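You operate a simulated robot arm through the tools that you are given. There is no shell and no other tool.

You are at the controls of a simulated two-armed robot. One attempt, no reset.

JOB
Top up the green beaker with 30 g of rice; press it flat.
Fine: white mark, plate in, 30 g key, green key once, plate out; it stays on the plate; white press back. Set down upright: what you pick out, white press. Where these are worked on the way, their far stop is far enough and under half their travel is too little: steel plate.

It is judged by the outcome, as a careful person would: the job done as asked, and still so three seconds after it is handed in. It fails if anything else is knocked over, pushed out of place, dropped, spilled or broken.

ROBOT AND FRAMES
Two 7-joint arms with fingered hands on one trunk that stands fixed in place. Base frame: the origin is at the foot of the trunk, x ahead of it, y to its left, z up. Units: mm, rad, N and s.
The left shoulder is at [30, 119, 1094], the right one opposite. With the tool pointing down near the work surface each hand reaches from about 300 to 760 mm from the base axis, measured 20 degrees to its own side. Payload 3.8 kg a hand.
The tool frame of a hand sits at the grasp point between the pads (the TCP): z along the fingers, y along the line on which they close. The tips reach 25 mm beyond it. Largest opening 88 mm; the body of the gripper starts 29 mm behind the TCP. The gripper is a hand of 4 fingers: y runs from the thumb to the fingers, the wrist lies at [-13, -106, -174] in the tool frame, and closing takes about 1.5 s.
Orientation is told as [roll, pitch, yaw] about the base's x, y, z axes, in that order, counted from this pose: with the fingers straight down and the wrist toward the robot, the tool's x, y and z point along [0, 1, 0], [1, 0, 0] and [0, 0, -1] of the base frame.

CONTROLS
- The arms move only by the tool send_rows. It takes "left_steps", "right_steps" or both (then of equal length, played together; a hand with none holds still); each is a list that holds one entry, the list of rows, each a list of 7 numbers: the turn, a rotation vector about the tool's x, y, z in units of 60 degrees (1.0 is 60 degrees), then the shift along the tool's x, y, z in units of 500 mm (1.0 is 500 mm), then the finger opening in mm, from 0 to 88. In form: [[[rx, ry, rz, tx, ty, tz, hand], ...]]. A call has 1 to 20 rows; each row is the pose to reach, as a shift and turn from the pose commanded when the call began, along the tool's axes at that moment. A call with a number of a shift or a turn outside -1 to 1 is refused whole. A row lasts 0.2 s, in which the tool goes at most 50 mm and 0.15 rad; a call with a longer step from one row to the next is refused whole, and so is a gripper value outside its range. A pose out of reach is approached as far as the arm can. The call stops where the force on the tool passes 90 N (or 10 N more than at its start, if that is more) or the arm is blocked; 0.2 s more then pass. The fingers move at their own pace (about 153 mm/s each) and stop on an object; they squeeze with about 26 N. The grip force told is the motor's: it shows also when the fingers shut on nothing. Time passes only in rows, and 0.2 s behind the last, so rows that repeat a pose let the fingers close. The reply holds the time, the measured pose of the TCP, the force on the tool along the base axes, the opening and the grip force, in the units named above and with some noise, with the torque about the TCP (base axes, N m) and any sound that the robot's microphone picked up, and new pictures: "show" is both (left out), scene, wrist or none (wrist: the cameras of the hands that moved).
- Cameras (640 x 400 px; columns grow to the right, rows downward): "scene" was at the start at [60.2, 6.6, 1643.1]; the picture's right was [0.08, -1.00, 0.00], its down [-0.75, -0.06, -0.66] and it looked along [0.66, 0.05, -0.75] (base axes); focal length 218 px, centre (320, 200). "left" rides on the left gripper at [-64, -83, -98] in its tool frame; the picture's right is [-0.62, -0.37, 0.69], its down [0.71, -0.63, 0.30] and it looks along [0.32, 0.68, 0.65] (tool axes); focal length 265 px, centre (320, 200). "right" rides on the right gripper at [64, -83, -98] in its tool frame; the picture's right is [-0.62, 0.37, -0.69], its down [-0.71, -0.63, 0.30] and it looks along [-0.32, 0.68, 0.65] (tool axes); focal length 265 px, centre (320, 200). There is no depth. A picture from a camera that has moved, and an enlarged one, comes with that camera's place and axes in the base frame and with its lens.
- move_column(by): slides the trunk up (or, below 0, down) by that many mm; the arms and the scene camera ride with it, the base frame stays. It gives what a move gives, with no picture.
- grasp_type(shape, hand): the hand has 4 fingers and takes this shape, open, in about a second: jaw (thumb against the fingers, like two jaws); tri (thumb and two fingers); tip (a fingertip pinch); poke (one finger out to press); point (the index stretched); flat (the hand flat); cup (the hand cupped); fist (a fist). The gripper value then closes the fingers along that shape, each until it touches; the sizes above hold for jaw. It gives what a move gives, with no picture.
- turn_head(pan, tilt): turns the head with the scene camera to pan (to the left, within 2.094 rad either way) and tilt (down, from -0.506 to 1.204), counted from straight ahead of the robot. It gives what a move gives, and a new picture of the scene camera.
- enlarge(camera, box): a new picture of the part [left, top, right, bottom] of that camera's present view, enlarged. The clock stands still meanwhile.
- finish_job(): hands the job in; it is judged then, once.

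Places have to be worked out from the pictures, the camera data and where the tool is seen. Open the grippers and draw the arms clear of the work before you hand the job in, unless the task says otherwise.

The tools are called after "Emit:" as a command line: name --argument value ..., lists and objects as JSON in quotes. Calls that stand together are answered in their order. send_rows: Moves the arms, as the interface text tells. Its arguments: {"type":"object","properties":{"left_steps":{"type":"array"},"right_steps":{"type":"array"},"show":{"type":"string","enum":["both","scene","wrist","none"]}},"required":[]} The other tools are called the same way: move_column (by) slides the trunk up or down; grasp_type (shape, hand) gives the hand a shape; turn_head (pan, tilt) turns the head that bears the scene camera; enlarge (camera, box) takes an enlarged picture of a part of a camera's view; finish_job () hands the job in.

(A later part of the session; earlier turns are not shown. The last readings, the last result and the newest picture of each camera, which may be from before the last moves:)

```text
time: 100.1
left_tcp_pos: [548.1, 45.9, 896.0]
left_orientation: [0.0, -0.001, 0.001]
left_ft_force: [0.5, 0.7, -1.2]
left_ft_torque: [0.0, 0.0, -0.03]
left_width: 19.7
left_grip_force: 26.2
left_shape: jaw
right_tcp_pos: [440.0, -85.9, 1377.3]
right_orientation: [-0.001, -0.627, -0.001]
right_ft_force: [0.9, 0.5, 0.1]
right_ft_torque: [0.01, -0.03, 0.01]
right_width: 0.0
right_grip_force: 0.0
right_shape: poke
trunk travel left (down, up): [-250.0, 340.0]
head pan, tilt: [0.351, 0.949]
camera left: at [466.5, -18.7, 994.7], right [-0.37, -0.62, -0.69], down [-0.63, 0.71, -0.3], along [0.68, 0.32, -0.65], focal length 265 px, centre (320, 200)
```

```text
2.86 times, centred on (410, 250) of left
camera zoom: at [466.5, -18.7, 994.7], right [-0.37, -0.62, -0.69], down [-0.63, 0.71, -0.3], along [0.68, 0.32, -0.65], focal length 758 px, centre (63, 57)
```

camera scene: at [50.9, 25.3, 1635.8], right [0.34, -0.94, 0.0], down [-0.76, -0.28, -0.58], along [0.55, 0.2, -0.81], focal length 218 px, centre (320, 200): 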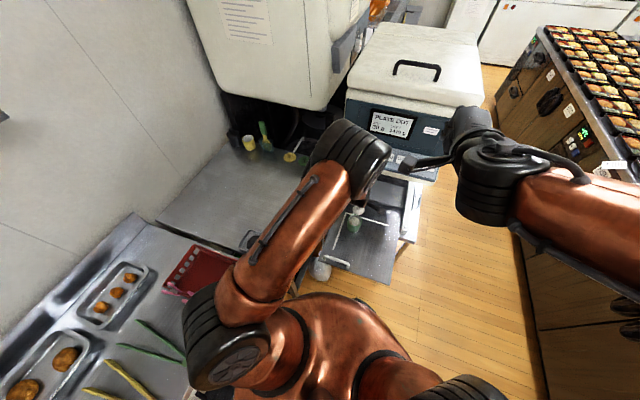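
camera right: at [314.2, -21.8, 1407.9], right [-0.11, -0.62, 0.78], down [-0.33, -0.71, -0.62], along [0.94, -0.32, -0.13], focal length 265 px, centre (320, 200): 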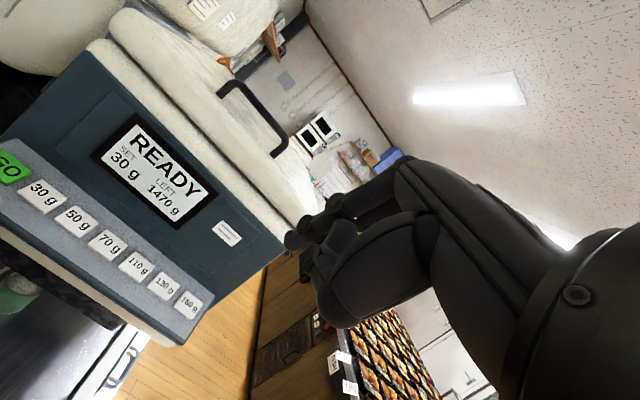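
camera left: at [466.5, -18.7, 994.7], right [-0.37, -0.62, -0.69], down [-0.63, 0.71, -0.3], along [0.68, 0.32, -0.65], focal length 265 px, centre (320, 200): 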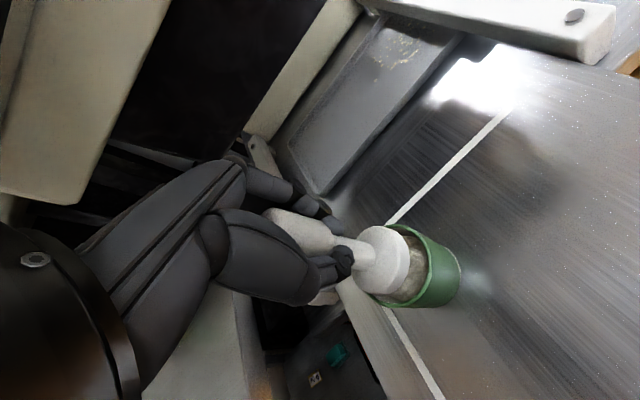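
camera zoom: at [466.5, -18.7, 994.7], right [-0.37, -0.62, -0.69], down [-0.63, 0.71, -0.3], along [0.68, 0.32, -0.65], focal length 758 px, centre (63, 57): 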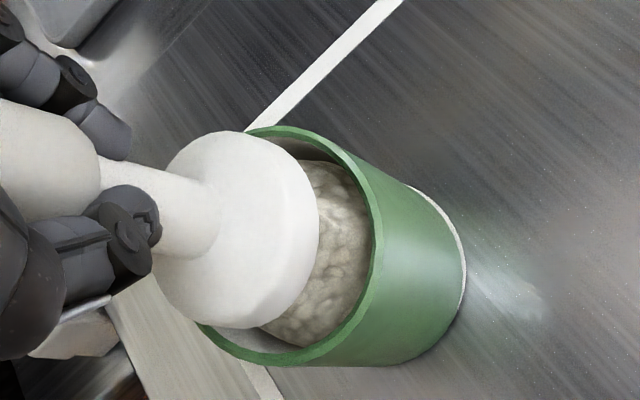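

At matching height the scene view shows the press about 4–5 mm too far to −y, and the wrist view fits that if the press base is ~55 mm below the TCP. Shifting +3.5 mm in y and lowering 10 mm to rim level.

Emit:
send_rows --left_steps '[[[0, 0, 0, 0.007, -0.001, 0, 10], [0, 0, 0, 0.007, -0.001, 0.01, 10], [0, 0, 0, 0.007, -0.001, 0.02, 10], [0, 0, 0, 0.007, -0.001, 0.02, 10]]]' --show "none"

Emit:
enlarge --camera "scene" --box '[335, 200, 375, 240]'

Emit:
enlarge --camera "left" --box '[340, 180, 480, 320]'

```text
time: 101.1
left_tcp_pos: [547.3, 48.2, 886.0]
left_orientation: [0.001, -0.001, 0.0]
left_ft_force: [0.1, -0.7, -2.5]
left_ft_torque: [0.03, -0.01, -0.03]
left_width: 19.8
left_grip_force: 25.7
left_shape: jaw
right_tcp_pos: [439.6, -85.5, 1377.3]
right_orientation: [-0.001, -0.629, -0.001]
right_ft_force: [0.4, -0.3, 0.5]
right_ft_torque: [0.04, 0.0, 0.0]
right_width: 0.1
right_grip_force: 0.0
right_shape: poke
trunk travel left (down, up): [-250.0, 340.0]
head pan, tilt: [0.351, 0.949]
```

```text
10.00 times, centred on (355, 220) of scene
camera zoom: at [50.8, 25.2, 1635.8], right [0.34, -0.94, 0.0], down [-0.76, -0.28, -0.58], along [0.55, 0.2, -0.81], focal length 2180 px, centre (-30, 0)
```

zoom: 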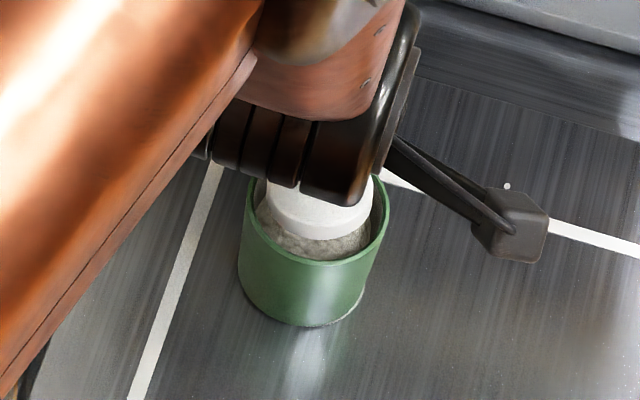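

```text
2.86 times, centred on (410, 250) of left
camera zoom: at [465.8, -15.2, 985.2], right [-0.37, -0.62, -0.69], down [-0.63, 0.71, -0.3], along [0.68, 0.32, -0.65], focal length 758 px, centre (63, 57)
```

zoom: 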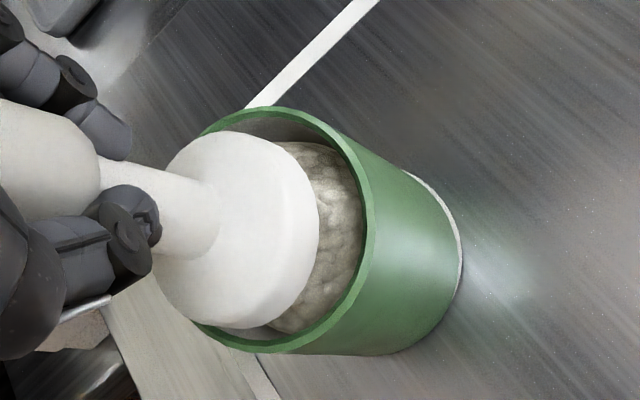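

Now the press is centred in the beaker mouth in both views. Lowering slowly into the beaker, 12 mm first, watching side forces.

Emit:
send_rows --left_steps '[[[0, 0, 0, -0.001, 0, 0.006, 10], [0, 0, 0, -0.001, 0, 0.012, 10], [0, 0, 0, -0.001, 0, 0.018, 10], [0, 0, 0, -0.001, 0, 0.024, 10], [0, 0, 0, -0.001, 0, 0.024, 10]]]' --show "none"

Emit:
enlarge --camera "scene" --box '[335, 200, 375, 240]'

Emit:
enlarge --camera "left" --box '[340, 180, 480, 320]'

```text
time: 102.3
left_tcp_pos: [546.3, 48.5, 875.7]
left_orientation: [0.0, 0.0, 0.001]
left_ft_force: [-0.8, 0.5, 2.4]
left_ft_torque: [0.0, -0.01, -0.01]
left_width: 19.8
left_grip_force: 25.9
left_shape: jaw
right_tcp_pos: [438.9, -86.1, 1378.5]
right_orientation: [0.002, -0.628, -0.001]
right_ft_force: [0.6, -0.2, 0.1]
right_ft_torque: [0.01, 0.01, 0.0]
right_width: 0.0
right_grip_force: 0.3
right_shape: poke
trunk travel left (down, up): [-250.0, 340.0]
head pan, tilt: [0.351, 0.949]
```

```text
10.00 times, centred on (355, 220) of scene
camera zoom: at [50.5, 25.2, 1635.8], right [0.34, -0.94, 0.0], down [-0.76, -0.28, -0.58], along [0.55, 0.2, -0.81], focal length 2180 px, centre (-30, 0)
```

zoom: 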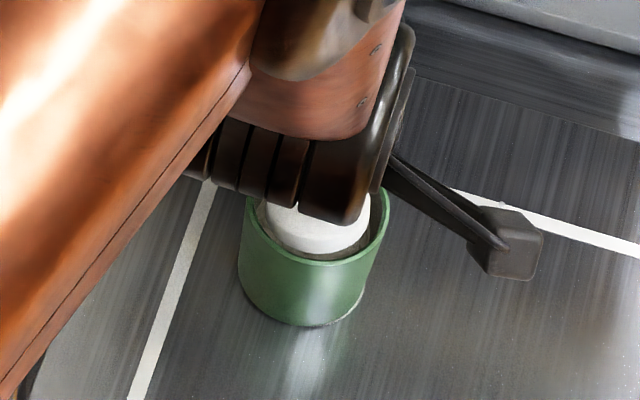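

```text
2.86 times, centred on (410, 250) of left
camera zoom: at [465.4, -15.7, 973.6], right [-0.37, -0.62, -0.69], down [-0.63, 0.71, -0.3], along [0.68, 0.32, -0.65], focal length 758 px, centre (63, 57)
```

zoom: 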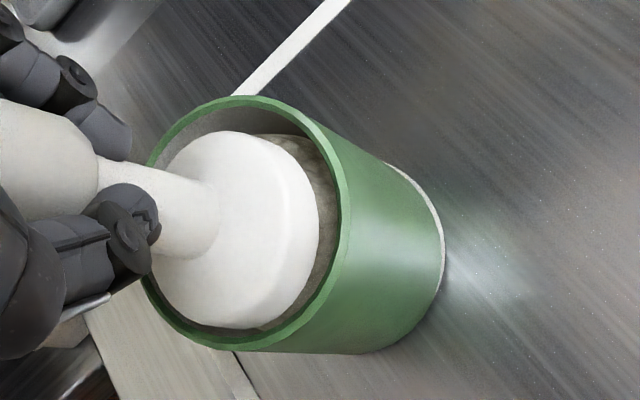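

The press is inside the beaker and touches the rice (force turning upward, +4 N). Pressing on down in 1 mm steps.

Emit:
send_rows --left_steps '[[[0, 0, 0, 0, 0, 0.002, 10], [0, 0, 0, 0, 0, 0.004, 10], [0, 0, 0, 0, 0, 0.006, 10], [0, 0, 0, 0, 0, 0.006, 10]]]' --show "none"

```text
time: 103.3
left_tcp_pos: [546.4, 48.9, 871.1]
left_orientation: [-0.003, -0.002, 0.0]
left_ft_force: [1.0, -0.4, 11.1]
left_ft_torque: [0.01, 0.13, 0.03]
left_width: 19.7
left_grip_force: 25.7
left_shape: jaw
right_tcp_pos: [438.7, -85.7, 1378.3]
right_orientation: [-0.002, -0.63, 0.001]
right_ft_force: [-0.1, 0.4, 0.1]
right_ft_torque: [0.05, 0.01, -0.02]
right_width: 0.1
right_grip_force: 0.1
right_shape: poke
trunk travel left (down, up): [-250.0, 340.0]
head pan, tilt: [0.351, 0.949]
```

Force is up to 11 N; the rice is giving way. Pressing 3 mm further.

Emit:
send_rows --left_steps '[[[0, 0, 0, 0, 0, 0.002, 10], [0, 0, 0, 0, 0, 0.004, 10], [0, 0, 0, 0, 0, 0.006, 10], [0, 0, 0, 0, 0, 0.006, 10]]]' --show "none"

Emit:
enlarge --camera "left" --box '[340, 180, 480, 320]'

Emit:
enlarge --camera "scene" --box '[335, 200, 375, 240]'

```text
time: 104.3
left_tcp_pos: [547.0, 48.1, 868.1]
left_orientation: [0.001, 0.002, 0.001]
left_ft_force: [-0.7, -0.1, 0.7]
left_ft_torque: [0.0, 0.05, -0.04]
left_width: 19.3
left_grip_force: 26.1
left_shape: jaw
right_tcp_pos: [438.8, -85.9, 1378.3]
right_orientation: [0.001, -0.627, -0.001]
right_ft_force: [-0.2, -0.2, -0.9]
right_ft_torque: [0.02, 0.0, 0.0]
right_width: 0.0
right_grip_force: 0.0
right_shape: poke
trunk travel left (down, up): [-250.0, 340.0]
head pan, tilt: [0.351, 0.949]
```

```text
2.86 times, centred on (410, 250) of left
camera zoom: at [464.5, -16.1, 966.4], right [-0.37, -0.62, -0.69], down [-0.63, 0.71, -0.3], along [0.68, 0.32, -0.65], focal length 758 px, centre (63, 57)
```

zoom: 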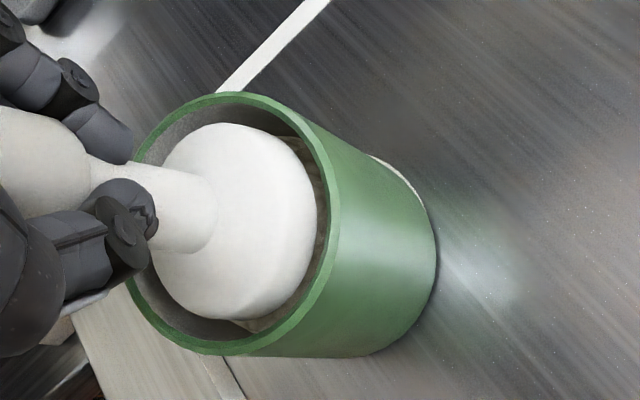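

```text
10.00 times, centred on (355, 220) of scene
camera zoom: at [50.7, 25.2, 1635.8], right [0.34, -0.94, 0.0], down [-0.76, -0.28, -0.58], along [0.55, 0.2, -0.81], focal length 2180 px, centre (-30, 0)
```

zoom: 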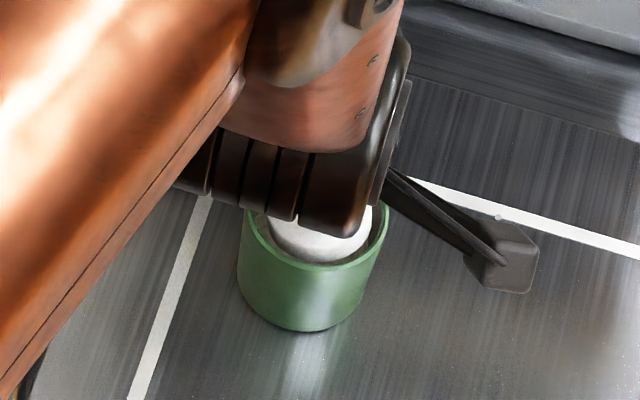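

The force dropped to under 1 N, so the rice has given way, but the beaker seems to have slid about 3 mm toward the robot. I'll raise the press a few mm and look before going on.

Emit:
send_rows --left_steps '[[[0, 0, 0, 0, 0, -0.004, 10], [0, 0, 0, 0, 0, -0.01, 10], [0, 0, 0, 0, 0, -0.016, 10], [0, 0, 0, 0, 0, -0.016, 10]]]' --show "wrist"

Emit:
enlarge --camera "left" --box '[340, 180, 480, 320]'

Emit:
enlarge --camera "scene" --box '[335, 200, 375, 240]'

```text
time: 105.3
left_tcp_pos: [546.1, 48.8, 875.2]
left_orientation: [0.0, 0.003, -0.002]
left_ft_force: [-0.5, -0.5, -2.2]
left_ft_torque: [-0.01, 0.01, -0.02]
left_width: 19.2
left_grip_force: 25.7
left_shape: jaw
right_tcp_pos: [440.1, -86.1, 1378.0]
right_orientation: [0.0, -0.627, 0.0]
right_ft_force: [-0.2, -0.7, -0.2]
right_ft_torque: [0.02, 0.0, 0.02]
right_width: 0.0
right_grip_force: 0.0
right_shape: poke
trunk travel left (down, up): [-250.0, 340.0]
head pan, tilt: [0.351, 0.949]
camera left: at [464.5, -16.2, 975.0], right [-0.37, -0.62, -0.69], down [-0.63, 0.71, -0.3], along [0.68, 0.32, -0.65], focal length 265 px, centre (320, 200)
```

left: 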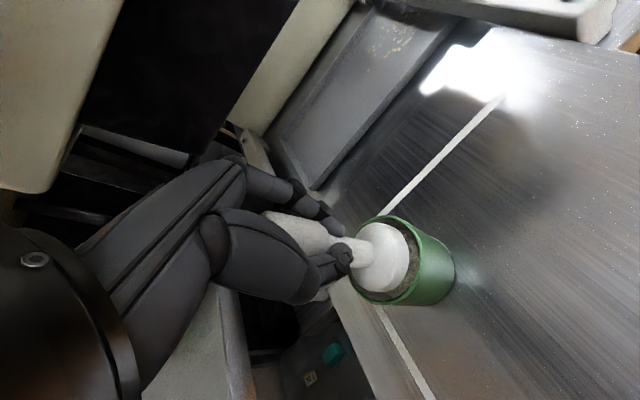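

```text
2.86 times, centred on (410, 250) of left
camera zoom: at [464.5, -16.2, 975.0], right [-0.37, -0.62, -0.69], down [-0.63, 0.71, -0.3], along [0.68, 0.32, -0.65], focal length 758 px, centre (63, 57)
```

zoom: 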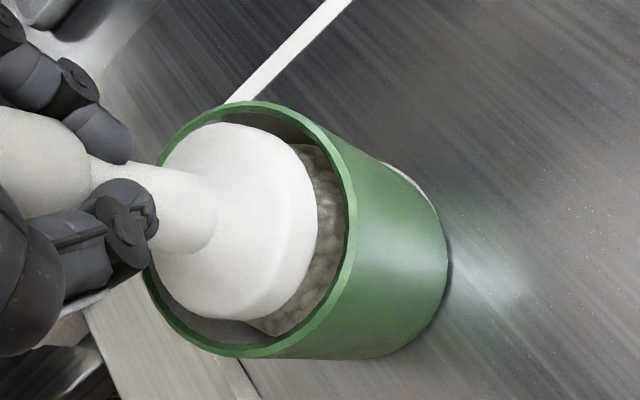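

```text
10.00 times, centred on (355, 220) of scene
camera zoom: at [50.9, 25.2, 1635.8], right [0.34, -0.94, 0.0], down [-0.76, -0.28, -0.58], along [0.55, 0.2, -0.81], focal length 2180 px, centre (-30, 0)
```

zoom: 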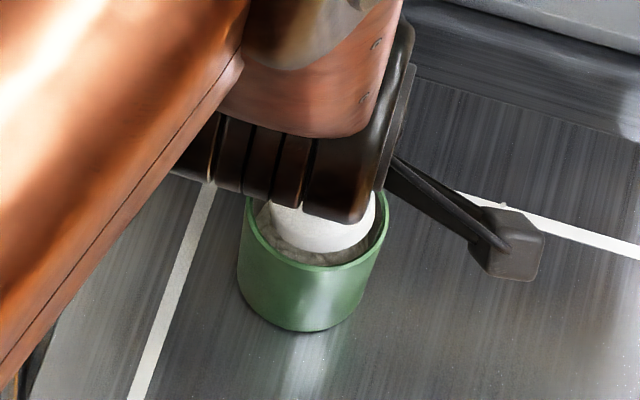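

The wrist and scene views both now suggest the press sits ~4 mm too far to +x, which made it slide on the rice dome. I'll raise it clear and look at the rice surface.

Emit:
send_rows --left_steps '[[[0, 0, 0, 0, 0, -0.02, 10], [0, 0, 0, 0, 0, -0.05, 10], [0, 0, 0, 0, 0, -0.09, 10], [0, 0, 0, 0, 0, -0.13, 10], [0, 0, 0, 0, 0, -0.15, 10], [0, 0, 0, 0, 0, -0.15, 10]]]' --show "wrist"

Emit:
enlarge --camera "left" --box '[340, 180, 500, 330]'

Emit:
enlarge --camera "scene" --box '[335, 200, 375, 240]'

```text
time: 106.7
left_tcp_pos: [547.6, 49.7, 952.7]
left_orientation: [0.0, -0.001, 0.0]
left_ft_force: [-0.2, 0.1, -1.9]
left_ft_torque: [-0.01, -0.03, 0.02]
left_width: 19.3
left_grip_force: 25.9
left_shape: jaw
right_tcp_pos: [440.0, -86.9, 1377.8]
right_orientation: [0.0, -0.629, 0.0]
right_ft_force: [-0.7, 0.1, -0.2]
right_ft_torque: [-0.04, 0.02, -0.03]
right_width: 0.0
right_grip_force: 0.0
right_shape: poke
trunk travel left (down, up): [-250.0, 340.0]
head pan, tilt: [0.351, 0.949]
camera left: at [465.5, -15.1, 1050.9], right [-0.37, -0.62, -0.69], down [-0.63, 0.71, -0.3], along [0.68, 0.32, -0.65], focal length 265 px, centre (320, 200)
```

left: 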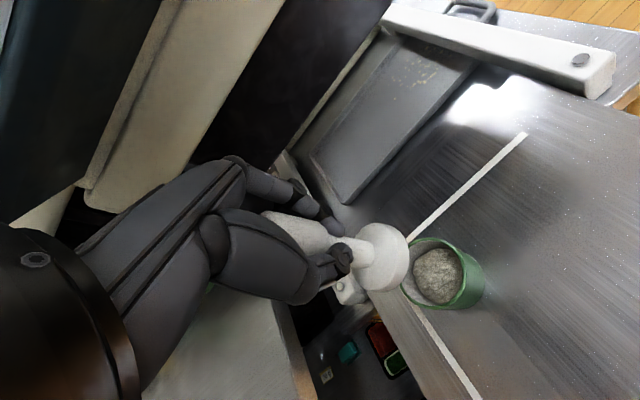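

```text
2.67 times, centred on (420, 255) of left
camera zoom: at [465.5, -15.1, 1050.9], right [-0.37, -0.62, -0.69], down [-0.63, 0.71, -0.3], along [0.68, 0.32, -0.65], focal length 708 px, centre (53, 53)
```

zoom: 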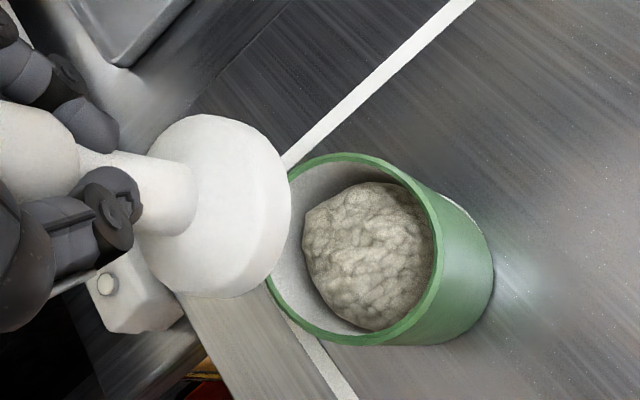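

```text
10.00 times, centred on (355, 220) of scene
camera zoom: at [51.0, 25.2, 1635.8], right [0.34, -0.94, 0.0], down [-0.76, -0.28, -0.58], along [0.55, 0.2, -0.81], focal length 2180 px, centre (-30, 0)
```

zoom: 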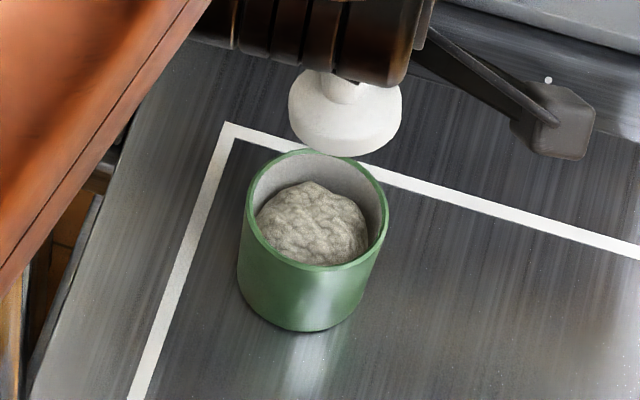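

The rice is lower but still lumpy. Both views now agree the press should go about 3.5 mm toward −x (y is fine); I'll shift and lower to just above the rim, then verify.

Emit:
send_rows --left_steps '[[[0, 0, 0, 0, -0.007, 0.03, 10], [0, 0, 0, 0, -0.007, 0.07, 10], [0, 0, 0, 0, -0.007, 0.11, 10], [0, 0, 0, 0, -0.007, 0.13, 10], [0, 0, 0, 0, -0.007, 0.13, 10]]]' --show "none"

Emit:
enlarge --camera "left" --box '[340, 180, 480, 320]'

Emit:
enlarge --camera "scene" --box '[335, 200, 375, 240]'

```text
time: 107.9
left_tcp_pos: [542.2, 49.4, 886.1]
left_orientation: [0.001, 0.0, 0.001]
left_ft_force: [0.1, 0.1, -1.5]
left_ft_torque: [0.01, 0.02, -0.02]
left_width: 19.5
left_grip_force: 26.0
left_shape: jaw
right_tcp_pos: [439.6, -86.1, 1377.9]
right_orientation: [0.002, -0.628, 0.0]
right_ft_force: [-0.1, -0.3, -0.1]
right_ft_torque: [-0.01, -0.02, -0.02]
right_width: 0.0
right_grip_force: 0.0
right_shape: poke
trunk travel left (down, up): [-250.0, 340.0]
head pan, tilt: [0.351, 0.949]
```

```text
2.86 times, centred on (410, 250) of left
camera zoom: at [461.2, -15.2, 985.0], right [-0.37, -0.62, -0.69], down [-0.63, 0.71, -0.3], along [0.68, 0.32, -0.65], focal length 758 px, centre (63, 57)
```

zoom: 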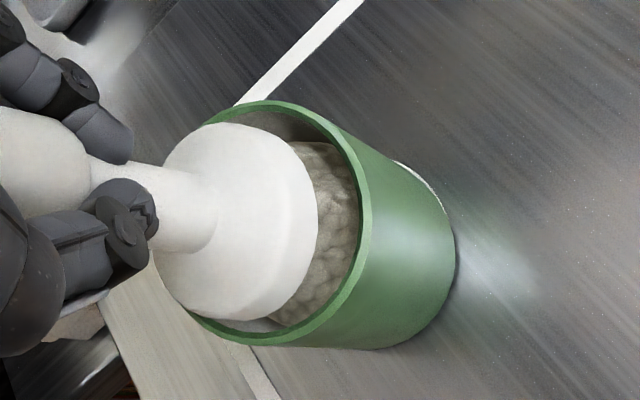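

```text
10.00 times, centred on (355, 220) of scene
camera zoom: at [50.8, 25.2, 1635.8], right [0.34, -0.94, 0.0], down [-0.76, -0.28, -0.58], along [0.55, 0.2, -0.81], focal length 2180 px, centre (-30, 0)
```

zoom: 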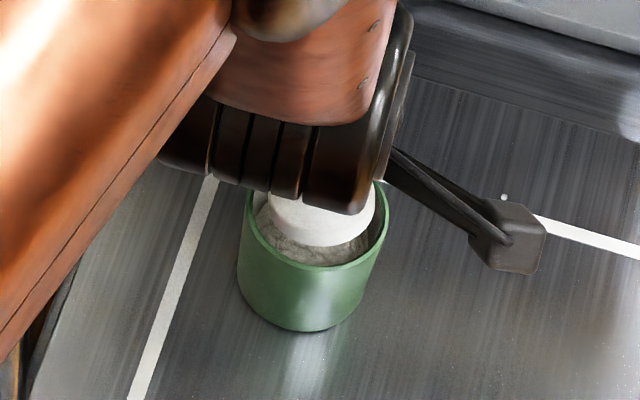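

Scene shows the press centred; the wrist view suggests slightly less y. I'll shift −1 mm in y and lower in small steps onto the rice.

Emit:
send_rows --left_steps '[[[0, 0, 0, -0.002, 0, 0.008, 10], [0, 0, 0, -0.002, 0, 0.016, 10], [0, 0, 0, -0.002, 0, 0.024, 10], [0, 0, 0, -0.002, 0, 0.03, 10], [0, 0, 0, -0.002, 0, 0.03, 10]]]' --show "none"

Emit:
enlarge --camera "left" --box '[340, 180, 480, 320]'

```text
time: 109.1
left_tcp_pos: [543.0, 47.2, 871.7]
left_orientation: [0.0, 0.0, -0.001]
left_ft_force: [0.1, -0.4, -0.5]
left_ft_torque: [0.0, 0.02, 0.05]
left_width: 19.3
left_grip_force: 25.9
left_shape: jaw
right_tcp_pos: [440.8, -86.1, 1377.6]
right_orientation: [0.001, -0.629, 0.002]
right_ft_force: [-0.1, -0.1, -0.3]
right_ft_torque: [0.02, -0.01, -0.02]
right_width: 0.0
right_grip_force: 0.1
right_shape: poke
trunk travel left (down, up): [-250.0, 340.0]
head pan, tilt: [0.351, 0.949]
```

```text
2.86 times, centred on (410, 250) of left
camera zoom: at [461.4, -16.7, 970.1], right [-0.37, -0.62, -0.69], down [-0.63, 0.71, -0.3], along [0.68, 0.32, -0.65], focal length 758 px, centre (63, 57)
```

zoom: 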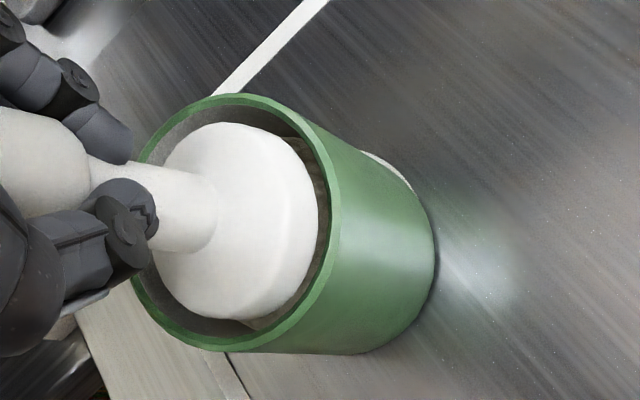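

The press is well inside with no side force. Pressing further down, 1 mm per row.

Emit:
send_rows --left_steps '[[[0, 0, 0, 0, 0, 0.002, 10], [0, 0, 0, 0, 0, 0.004, 10], [0, 0, 0, 0, 0, 0.006, 10], [0, 0, 0, 0, 0, 0.008, 10], [0, 0, 0, 0, 0, 0.008, 10]]]' --show "none"

```text
time: 110.3
left_tcp_pos: [543.0, 48.5, 867.2]
left_orientation: [0.0, 0.0, 0.0]
left_ft_force: [-0.8, 0.3, 1.3]
left_ft_torque: [0.0, -0.01, -0.05]
left_width: 19.4
left_grip_force: 26.5
left_shape: jaw
right_tcp_pos: [439.4, -86.5, 1378.0]
right_orientation: [0.0, -0.63, 0.0]
right_ft_force: [0.8, 0.2, 0.2]
right_ft_torque: [0.03, 0.0, 0.03]
right_width: 0.0
right_grip_force: 0.0
right_shape: poke
trunk travel left (down, up): [-250.0, 340.0]
head pan, tilt: [0.351, 0.949]
```

Emit:
send_rows --left_steps '[[[0, 0, 0, 0, 0, 0.002, 10], [0, 0, 0, 0, 0, 0.004, 10], [0, 0, 0, 0, 0, 0.006, 10], [0, 0, 0, 0, 0, 0.006, 10]]]' --show "none"

Emit:
enlarge --camera "scene" --box '[335, 200, 375, 240]'

Emit:
enlarge --camera "left" --box '[340, 180, 480, 320]'

```text
time: 111.3
left_tcp_pos: [543.1, 47.1, 864.7]
left_orientation: [-0.001, 0.0, 0.0]
left_ft_force: [0.0, -0.1, 0.8]
left_ft_torque: [-0.04, -0.01, 0.0]
left_width: 19.2
left_grip_force: 25.8
left_shape: jaw
right_tcp_pos: [440.2, -86.5, 1377.7]
right_orientation: [-0.001, -0.628, 0.001]
right_ft_force: [0.3, 0.6, 0.0]
right_ft_torque: [0.0, -0.01, -0.01]
right_width: 0.1
right_grip_force: 0.1
right_shape: poke
trunk travel left (down, up): [-250.0, 340.0]
head pan, tilt: [0.351, 0.949]
```

```text
10.00 times, centred on (355, 220) of scene
camera zoom: at [50.6, 25.2, 1635.8], right [0.34, -0.94, 0.0], down [-0.76, -0.28, -0.58], along [0.55, 0.2, -0.81], focal length 2180 px, centre (-30, 0)
```

zoom: 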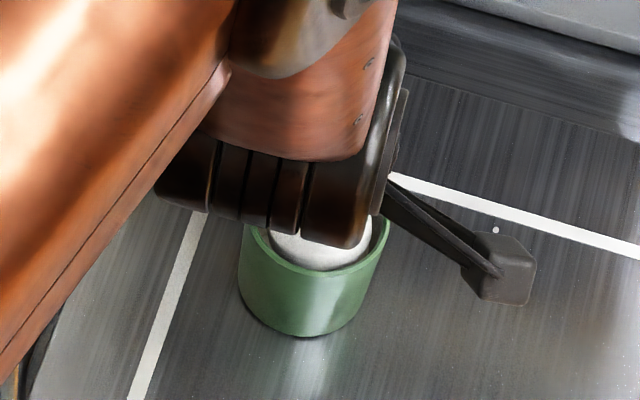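

```text
2.86 times, centred on (410, 250) of left
camera zoom: at [461.6, -16.7, 962.7], right [-0.37, -0.62, -0.69], down [-0.63, 0.71, -0.3], along [0.68, 0.32, -0.65], focal length 758 px, centre (63, 57)
```

zoom: 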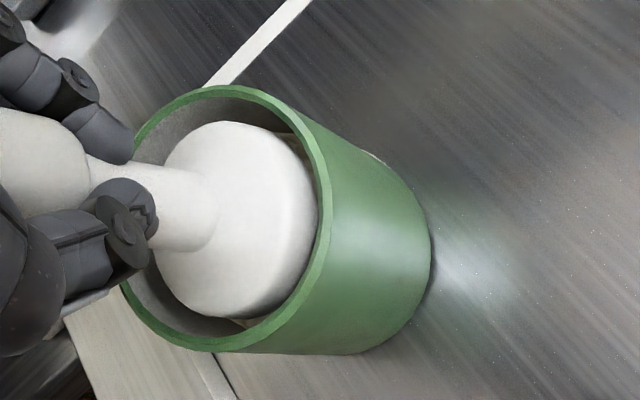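

Only a few newtons now, and the beaker may be shifting slightly again. I'll raise the press and inspect the rice and the beaker.

Emit:
send_rows --left_steps '[[[0, 0, 0, 0, 0, -0.01, 10], [0, 0, 0, 0, 0, -0.04, 10], [0, 0, 0, 0, 0, -0.08, 10], [0, 0, 0, 0, 0, -0.13, 10], [0, 0, 0, 0, 0, -0.17, 10], [0, 0, 0, 0, 0, -0.17, 10]]]' --show "wrist"

Emit:
enlarge --camera "left" --box '[340, 180, 500, 330]'

Emit:
enlarge --camera "scene" --box '[335, 200, 375, 240]'

```text
time: 112.7
left_tcp_pos: [542.3, 48.0, 949.8]
left_orientation: [-0.001, 0.002, 0.0]
left_ft_force: [-0.3, -0.4, -2.1]
left_ft_torque: [0.0, 0.0, -0.05]
left_width: 19.2
left_grip_force: 25.7
left_shape: jaw
right_tcp_pos: [440.0, -85.9, 1377.5]
right_orientation: [-0.001, -0.629, -0.001]
right_ft_force: [-0.1, -0.7, -0.2]
right_ft_torque: [0.01, -0.01, 0.0]
right_width: 0.0
right_grip_force: 0.2
right_shape: poke
trunk travel left (down, up): [-250.0, 340.0]
head pan, tilt: [0.351, 0.949]
camera left: at [461.2, -16.7, 1047.4], right [-0.37, -0.62, -0.69], down [-0.63, 0.71, -0.3], along [0.68, 0.32, -0.65], focal length 265 px, centre (320, 200)
```

left: 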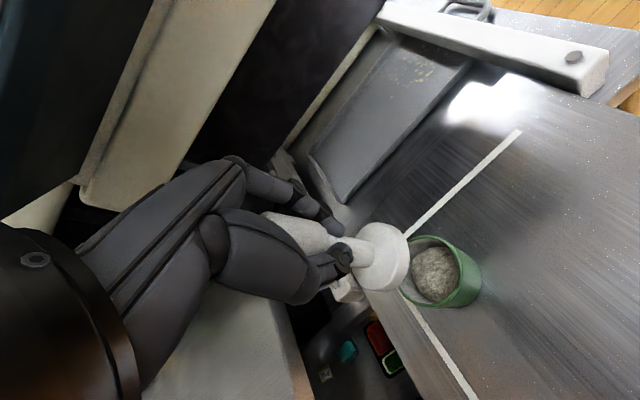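

```text
2.67 times, centred on (420, 255) of left
camera zoom: at [461.2, -16.7, 1047.4], right [-0.37, -0.62, -0.69], down [-0.63, 0.71, -0.3], along [0.68, 0.32, -0.65], focal length 708 px, centre (53, 53)
```

zoom: 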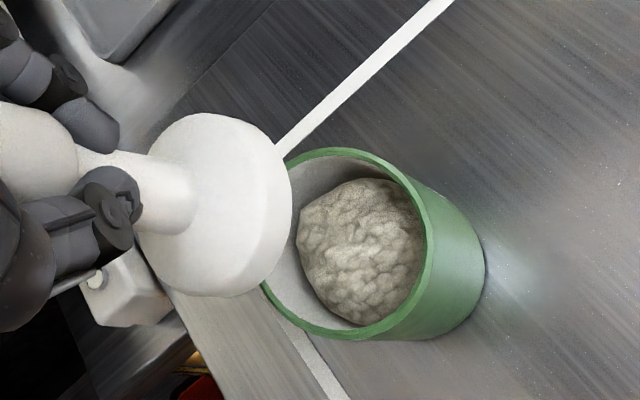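

```text
10.00 times, centred on (355, 220) of scene
camera zoom: at [51.2, 25.2, 1635.8], right [0.34, -0.94, 0.0], down [-0.76, -0.28, -0.58], along [0.55, 0.2, -0.81], focal length 2180 px, centre (-30, 0)
```

zoom: 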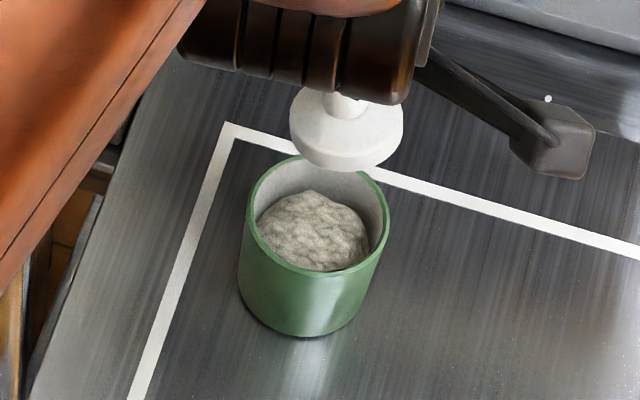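

The beaker has crept about 5 mm toward the robot over two presses, though it's upright and the rice is lower. For a reliable view I'll use the right hand's camera from the right-front side, moving that arm down on its own side, clear of the left arm.

Emit:
send_rows --right_steps '[[[0, 0.03, -0.042, -0.02, -0.05, 0.04, 0], [0, 0.06, -0.083, -0.04, -0.11, 0.09, 0], [0, 0.09, -0.125, -0.065, -0.17, 0.14, 0], [0, 0.12, -0.166, -0.09, -0.23, 0.19, 0], [0, 0.15, -0.208, -0.115, -0.29, 0.24, 0], [0, 0.18, -0.249, -0.14, -0.35, 0.29, 0], [0, 0.21, -0.291, -0.165, -0.41, 0.34, 0], [0, 0.24, -0.332, -0.19, -0.47, 0.39, 0], [0, 0.27, -0.374, -0.21, -0.53, 0.44, 0], [0, 0.3, -0.415, -0.23, -0.59, 0.485, 0], [0, 0.33, -0.457, -0.25, -0.65, 0.53, 0], [0, 0.36, -0.498, -0.265, -0.7, 0.57, 0], [0, 0.391, -0.54, -0.276, -0.736, 0.6, 0], [0, 0.391, -0.54, -0.276, -0.736, 0.6, 0]]]' --show "both"

```text
time: 115.7
left_tcp_pos: [540.5, 48.0, 950.2]
left_orientation: [0.0, -0.001, -0.001]
left_ft_force: [-1.1, -0.2, -1.6]
left_ft_torque: [0.01, -0.04, 0.0]
left_width: 19.2
left_grip_force: 25.9
left_shape: jaw
right_tcp_pos: [313.7, -226.4, 918.5]
right_orientation: [-0.002, -0.629, 0.698]
right_ft_force: [-1.1, 0.2, 0.0]
right_ft_torque: [0.02, 0.0, -0.01]
right_width: 0.0
right_grip_force: 0.1
right_shape: poke
right hand out of reach, approached as far as the arm can: row 3, 4, 5, 6, 7, 8, 9
trunk travel left (down, up): [-250.0, 340.0]
head pan, tilt: [0.351, 0.949]
camera scene: at [48.2, 25.0, 1635.9], right [0.34, -0.94, 0.0], down [-0.76, -0.28, -0.58], along [0.55, 0.2, -0.81], focal length 218 px, centre (320, 200)
camera right: at [175.2, -257.7, 949.3], right [0.31, -0.55, 0.78], down [0.21, -0.76, -0.62], along [0.93, 0.35, -0.13], focal length 265 px, centre (320, 200)
```

scene: 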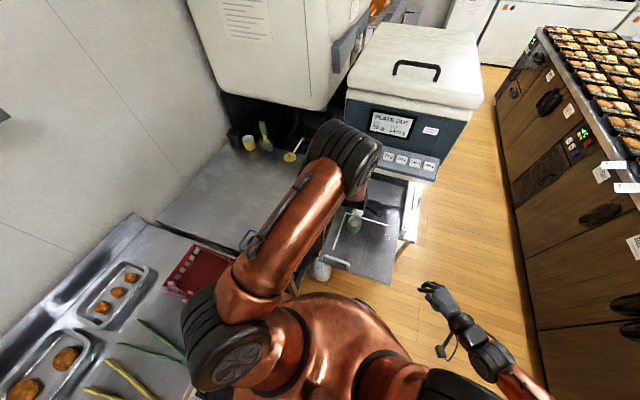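
right: 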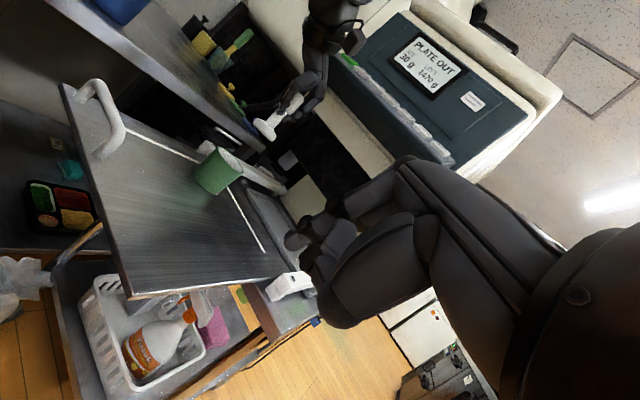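

This side view shows both the beaker and the held press clearly. Enlarging it.

Emit:
enlarge --camera "right" --box '[180, 70, 330, 210]'

Emit:
enlarge --camera "right" --box '[190, 130, 260, 200]'

```text
2.86 times, centred on (255, 140) of right
camera zoom: at [175.2, -257.7, 949.3], right [0.31, -0.55, 0.78], down [0.21, -0.76, -0.62], along [0.93, 0.35, -0.13], focal length 758 px, centre (506, 371)
```

zoom: 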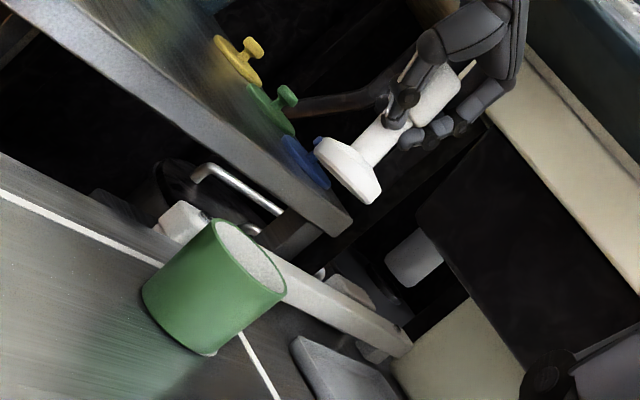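

```text
5.71 times, centred on (225, 165) of right
camera zoom: at [175.2, -257.7, 949.3], right [0.31, -0.55, 0.78], down [0.21, -0.76, -0.62], along [0.93, 0.35, -0.13], focal length 1517 px, centre (863, 400)
```

zoom: 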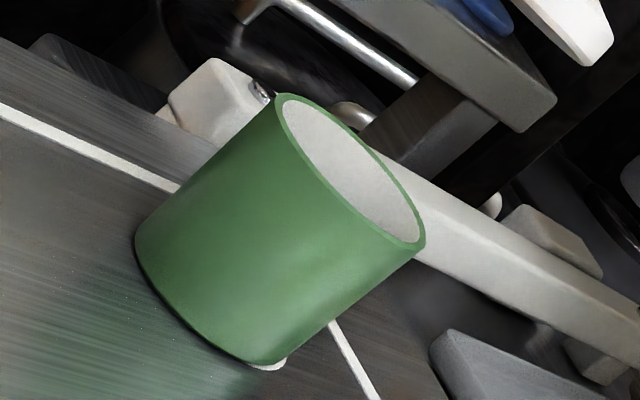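

The side view reveals my height errors: rim z≈811, beaker ~62 mm tall, and the press base hangs ~64 mm below the TCP — so earlier the press had caught the rim. With these corrected, press and beaker are nearly concentric; I'll lower to ~9 mm above the rim and check from all three cameras.

Emit:
send_rows --left_steps '[[[0, 0, 0, 0, 0, 0.02, 10], [0, 0, 0, 0, 0, 0.06, 10], [0, 0, 0, 0, 0, 0.1, 10], [0, 0, 0, 0, 0, 0.125, 10], [0, 0, 0, 0, 0, 0.13, 10], [0, 0, 0, 0, 0, 0.13, 10]]]' --show "none"

Emit:
enlarge --camera "right" --box '[190, 110, 290, 200]'

Emit:
enlarge --camera "scene" --box '[335, 200, 375, 240]'

Emit:
enlarge --camera "left" --box '[340, 180, 480, 320]'

```text
time: 117.1
left_tcp_pos: [543.9, 50.0, 882.8]
left_orientation: [0.0, 0.0, 0.001]
left_ft_force: [0.6, -1.1, -1.4]
left_ft_torque: [0.0, 0.01, 0.0]
left_width: 19.2
left_grip_force: 25.8
left_shape: jaw
right_tcp_pos: [314.4, -227.4, 917.8]
right_orientation: [0.0, -0.629, 0.699]
right_ft_force: [1.3, -0.2, 0.2]
right_ft_torque: [-0.02, -0.01, 0.02]
right_width: 0.0
right_grip_force: 0.1
right_shape: poke
trunk travel left (down, up): [-250.0, 340.0]
head pan, tilt: [0.351, 0.949]
```

```text
4.44 times, centred on (240, 155) of right
camera zoom: at [177.0, -257.4, 949.3], right [0.31, -0.54, 0.78], down [0.21, -0.76, -0.62], along [0.93, 0.35, -0.13], focal length 1180 px, centre (676, 400)
```

zoom: 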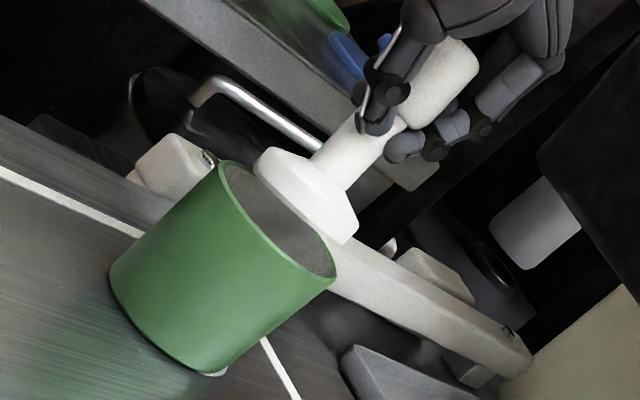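

```text
10.00 times, centred on (355, 220) of scene
camera zoom: at [50.8, 25.1, 1635.8], right [0.34, -0.94, 0.0], down [-0.76, -0.28, -0.58], along [0.55, 0.2, -0.81], focal length 2180 px, centre (-30, 0)
```

zoom: 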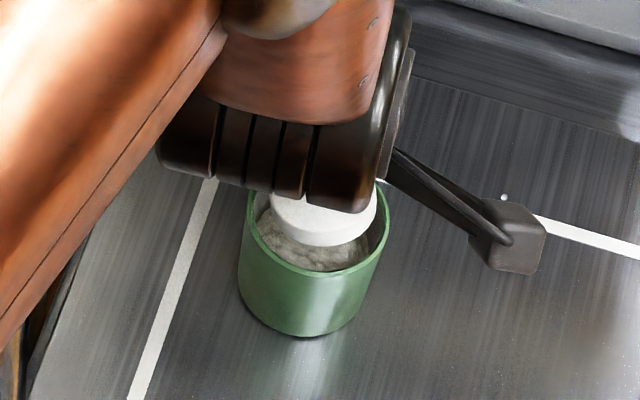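

```text
2.86 times, centred on (410, 250) of left
camera zoom: at [462.8, -15.4, 982.6], right [-0.37, -0.62, -0.69], down [-0.63, 0.71, -0.3], along [0.68, 0.32, -0.65], focal length 758 px, centre (63, 57)
```

zoom: 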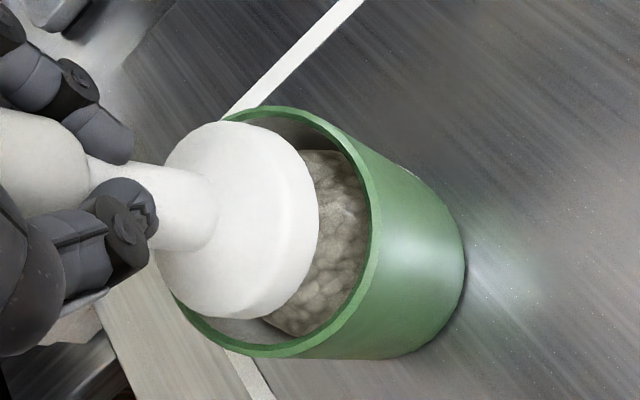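

With the side view included, all agree the press needs about −3 mm in x (y nearly right). Applying −2.8 mm x, −0.6 mm y, then lowering 11 mm into the mouth.

Emit:
send_rows --left_steps '[[[0, 0, 0, -0.0012, -0.0056, 0, 10], [0, 0, 0, -0.0012, -0.0056, 0.006, 10], [0, 0, 0, -0.0012, -0.0056, 0.012, 10], [0, 0, 0, -0.0012, -0.0056, 0.018, 10], [0, 0, 0, -0.0012, -0.0056, 0.022, 10], [0, 0, 0, -0.0012, -0.0056, 0.022, 10]]]' --show "none"

Emit:
enlarge --camera "right" --box '[190, 110, 290, 200]'

Emit:
enlarge --camera "scene" --box '[335, 200, 375, 240]'

Emit:
enlarge --camera "left" --box '[340, 180, 480, 320]'

```text
time: 118.5
left_tcp_pos: [540.1, 46.5, 874.4]
left_orientation: [0.001, 0.001, 0.0]
left_ft_force: [0.3, -0.2, 0.8]
left_ft_torque: [-0.02, -0.04, 0.0]
left_width: 19.3
left_grip_force: 26.3
left_shape: jaw
right_tcp_pos: [314.9, -226.6, 918.1]
right_orientation: [-0.002, -0.628, 0.7]
right_ft_force: [0.2, 0.0, 0.3]
right_ft_torque: [0.02, -0.03, 0.02]
right_width: 0.0
right_grip_force: 0.0
right_shape: poke
trunk travel left (down, up): [-250.0, 340.0]
head pan, tilt: [0.351, 0.949]
```

```text
4.44 times, centred on (240, 155) of right
camera zoom: at [177.0, -257.4, 949.3], right [0.31, -0.54, 0.78], down [0.21, -0.76, -0.62], along [0.93, 0.35, -0.13], focal length 1180 px, centre (676, 400)
```

zoom: 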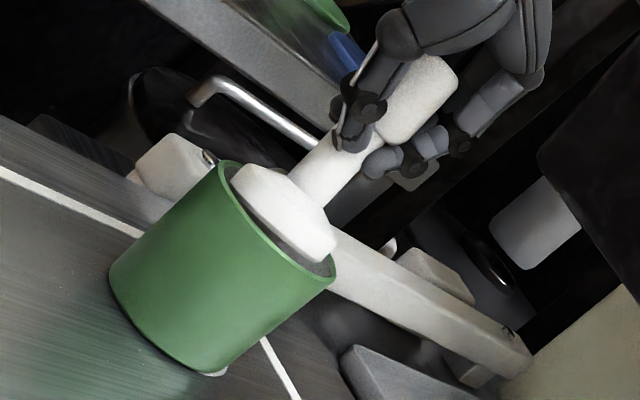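

```text
10.00 times, centred on (355, 220) of scene
camera zoom: at [50.8, 25.0, 1635.8], right [0.34, -0.94, 0.0], down [-0.76, -0.28, -0.58], along [0.55, 0.2, -0.81], focal length 2180 px, centre (-30, 0)
```

zoom: 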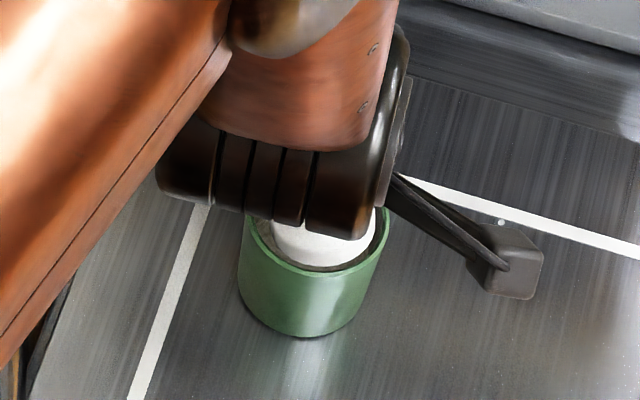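

```text
2.86 times, centred on (410, 250) of left
camera zoom: at [459.2, -17.3, 972.4], right [-0.37, -0.62, -0.69], down [-0.63, 0.71, -0.3], along [0.68, 0.32, -0.65], focal length 758 px, centre (63, 57)
```

zoom: 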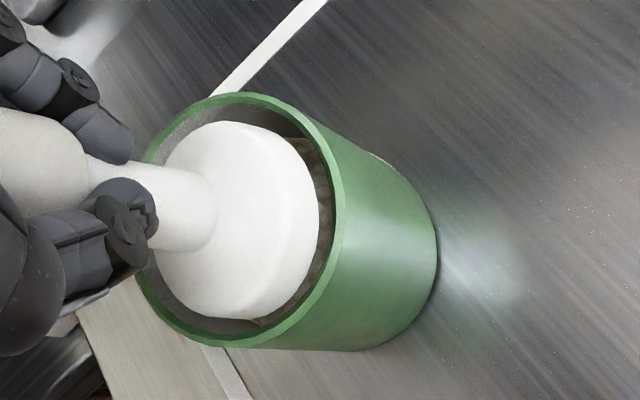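

The press is now in the mouth, centred, and the beaker has not moved. Pressing down on the rice in 1 mm steps.

Emit:
send_rows --left_steps '[[[0, 0, 0, 0, 0, 0.002, 10], [0, 0, 0, 0, 0, 0.004, 10], [0, 0, 0, 0, 0, 0.006, 10], [0, 0, 0, 0, 0, 0.008, 10], [0, 0, 0, 0, 0, 0.008, 10]]]' --show "none"

Emit:
enlarge --camera "right" --box '[190, 110, 290, 200]'

```text
time: 119.7
left_tcp_pos: [541.6, 47.2, 869.1]
left_orientation: [-0.001, 0.0, 0.0]
left_ft_force: [0.3, 0.2, -1.0]
left_ft_torque: [0.07, -0.02, 0.03]
left_width: 19.2
left_grip_force: 25.8
left_shape: jaw
right_tcp_pos: [314.9, -225.6, 918.9]
right_orientation: [-0.002, -0.628, 0.699]
right_ft_force: [0.4, 0.2, -0.3]
right_ft_torque: [-0.02, -0.02, 0.01]
right_width: 0.1
right_grip_force: 0.1
right_shape: poke
trunk travel left (down, up): [-250.0, 340.0]
head pan, tilt: [0.351, 0.949]
```

```text
4.44 times, centred on (240, 155) of right
camera zoom: at [177.1, -257.4, 949.3], right [0.31, -0.54, 0.78], down [0.21, -0.76, -0.62], along [0.93, 0.35, -0.13], focal length 1180 px, centre (676, 400)
```

zoom: 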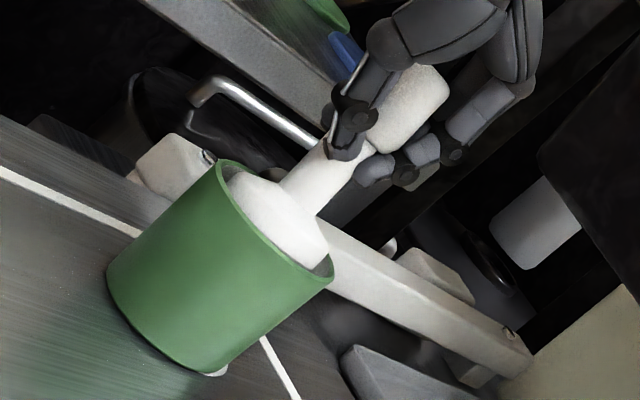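

Still almost no resistance; lowering further in 1 mm steps.

Emit:
send_rows --left_steps '[[[0, 0, 0, 0, 0, 0.002, 10], [0, 0, 0, 0, 0, 0.004, 10], [0, 0, 0, 0, 0, 0.006, 10], [0, 0, 0, 0, 0, 0.008, 10], [0, 0, 0, 0, 0, 0.008, 10]]]' --show "none"

Emit:
enlarge --camera "right" --box '[190, 110, 290, 200]'

```text
time: 120.9
left_tcp_pos: [539.5, 47.0, 865.0]
left_orientation: [0.0, -0.001, 0.001]
left_ft_force: [0.2, 0.1, -0.4]
left_ft_torque: [0.02, 0.01, -0.02]
left_width: 19.2
left_grip_force: 25.7
left_shape: jaw
right_tcp_pos: [315.1, -226.7, 919.2]
right_orientation: [-0.002, -0.63, 0.698]
right_ft_force: [0.2, 0.0, -0.1]
right_ft_torque: [0.01, -0.01, -0.01]
right_width: 0.0
right_grip_force: 0.1
right_shape: poke
trunk travel left (down, up): [-250.0, 340.0]
head pan, tilt: [0.351, 0.949]
```

```text
4.44 times, centred on (240, 155) of right
camera zoom: at [177.0, -257.4, 949.3], right [0.31, -0.54, 0.78], down [0.21, -0.76, -0.62], along [0.93, 0.35, -0.13], focal length 1180 px, centre (676, 400)
```

zoom: 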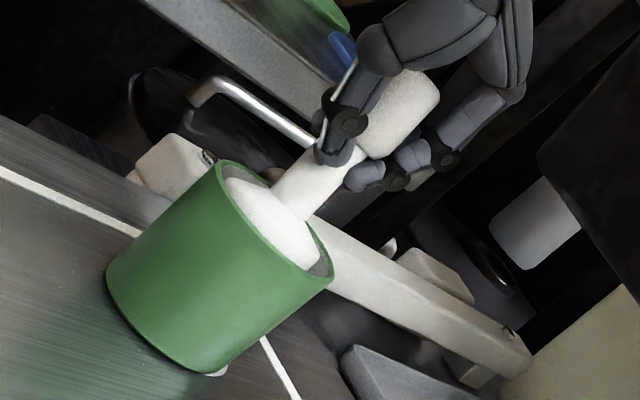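

No resistance yet at this depth (reached before). Continuing down 4 mm.

Emit:
send_rows --left_steps '[[[0, 0, 0, 0, 0, 0.002, 10], [0, 0, 0, 0, 0, 0.004, 10], [0, 0, 0, 0, 0, 0.006, 10], [0, 0, 0, 0, 0, 0.008, 10], [0, 0, 0, 0, 0, 0.008, 10]]]' --show "none"

```text
time: 122.1
left_tcp_pos: [540.5, 46.7, 860.8]
left_orientation: [0.0, -0.001, -0.001]
left_ft_force: [-0.5, 0.3, 1.0]
left_ft_torque: [0.03, 0.01, 0.0]
left_width: 19.1
left_grip_force: 25.7
left_shape: jaw
right_tcp_pos: [315.2, -225.9, 919.2]
right_orientation: [-0.003, -0.628, 0.699]
right_ft_force: [-0.3, 0.2, 0.2]
right_ft_torque: [-0.01, 0.01, -0.01]
right_width: 0.0
right_grip_force: 0.1
right_shape: poke
trunk travel left (down, up): [-250.0, 340.0]
head pan, tilt: [0.351, 0.949]
```

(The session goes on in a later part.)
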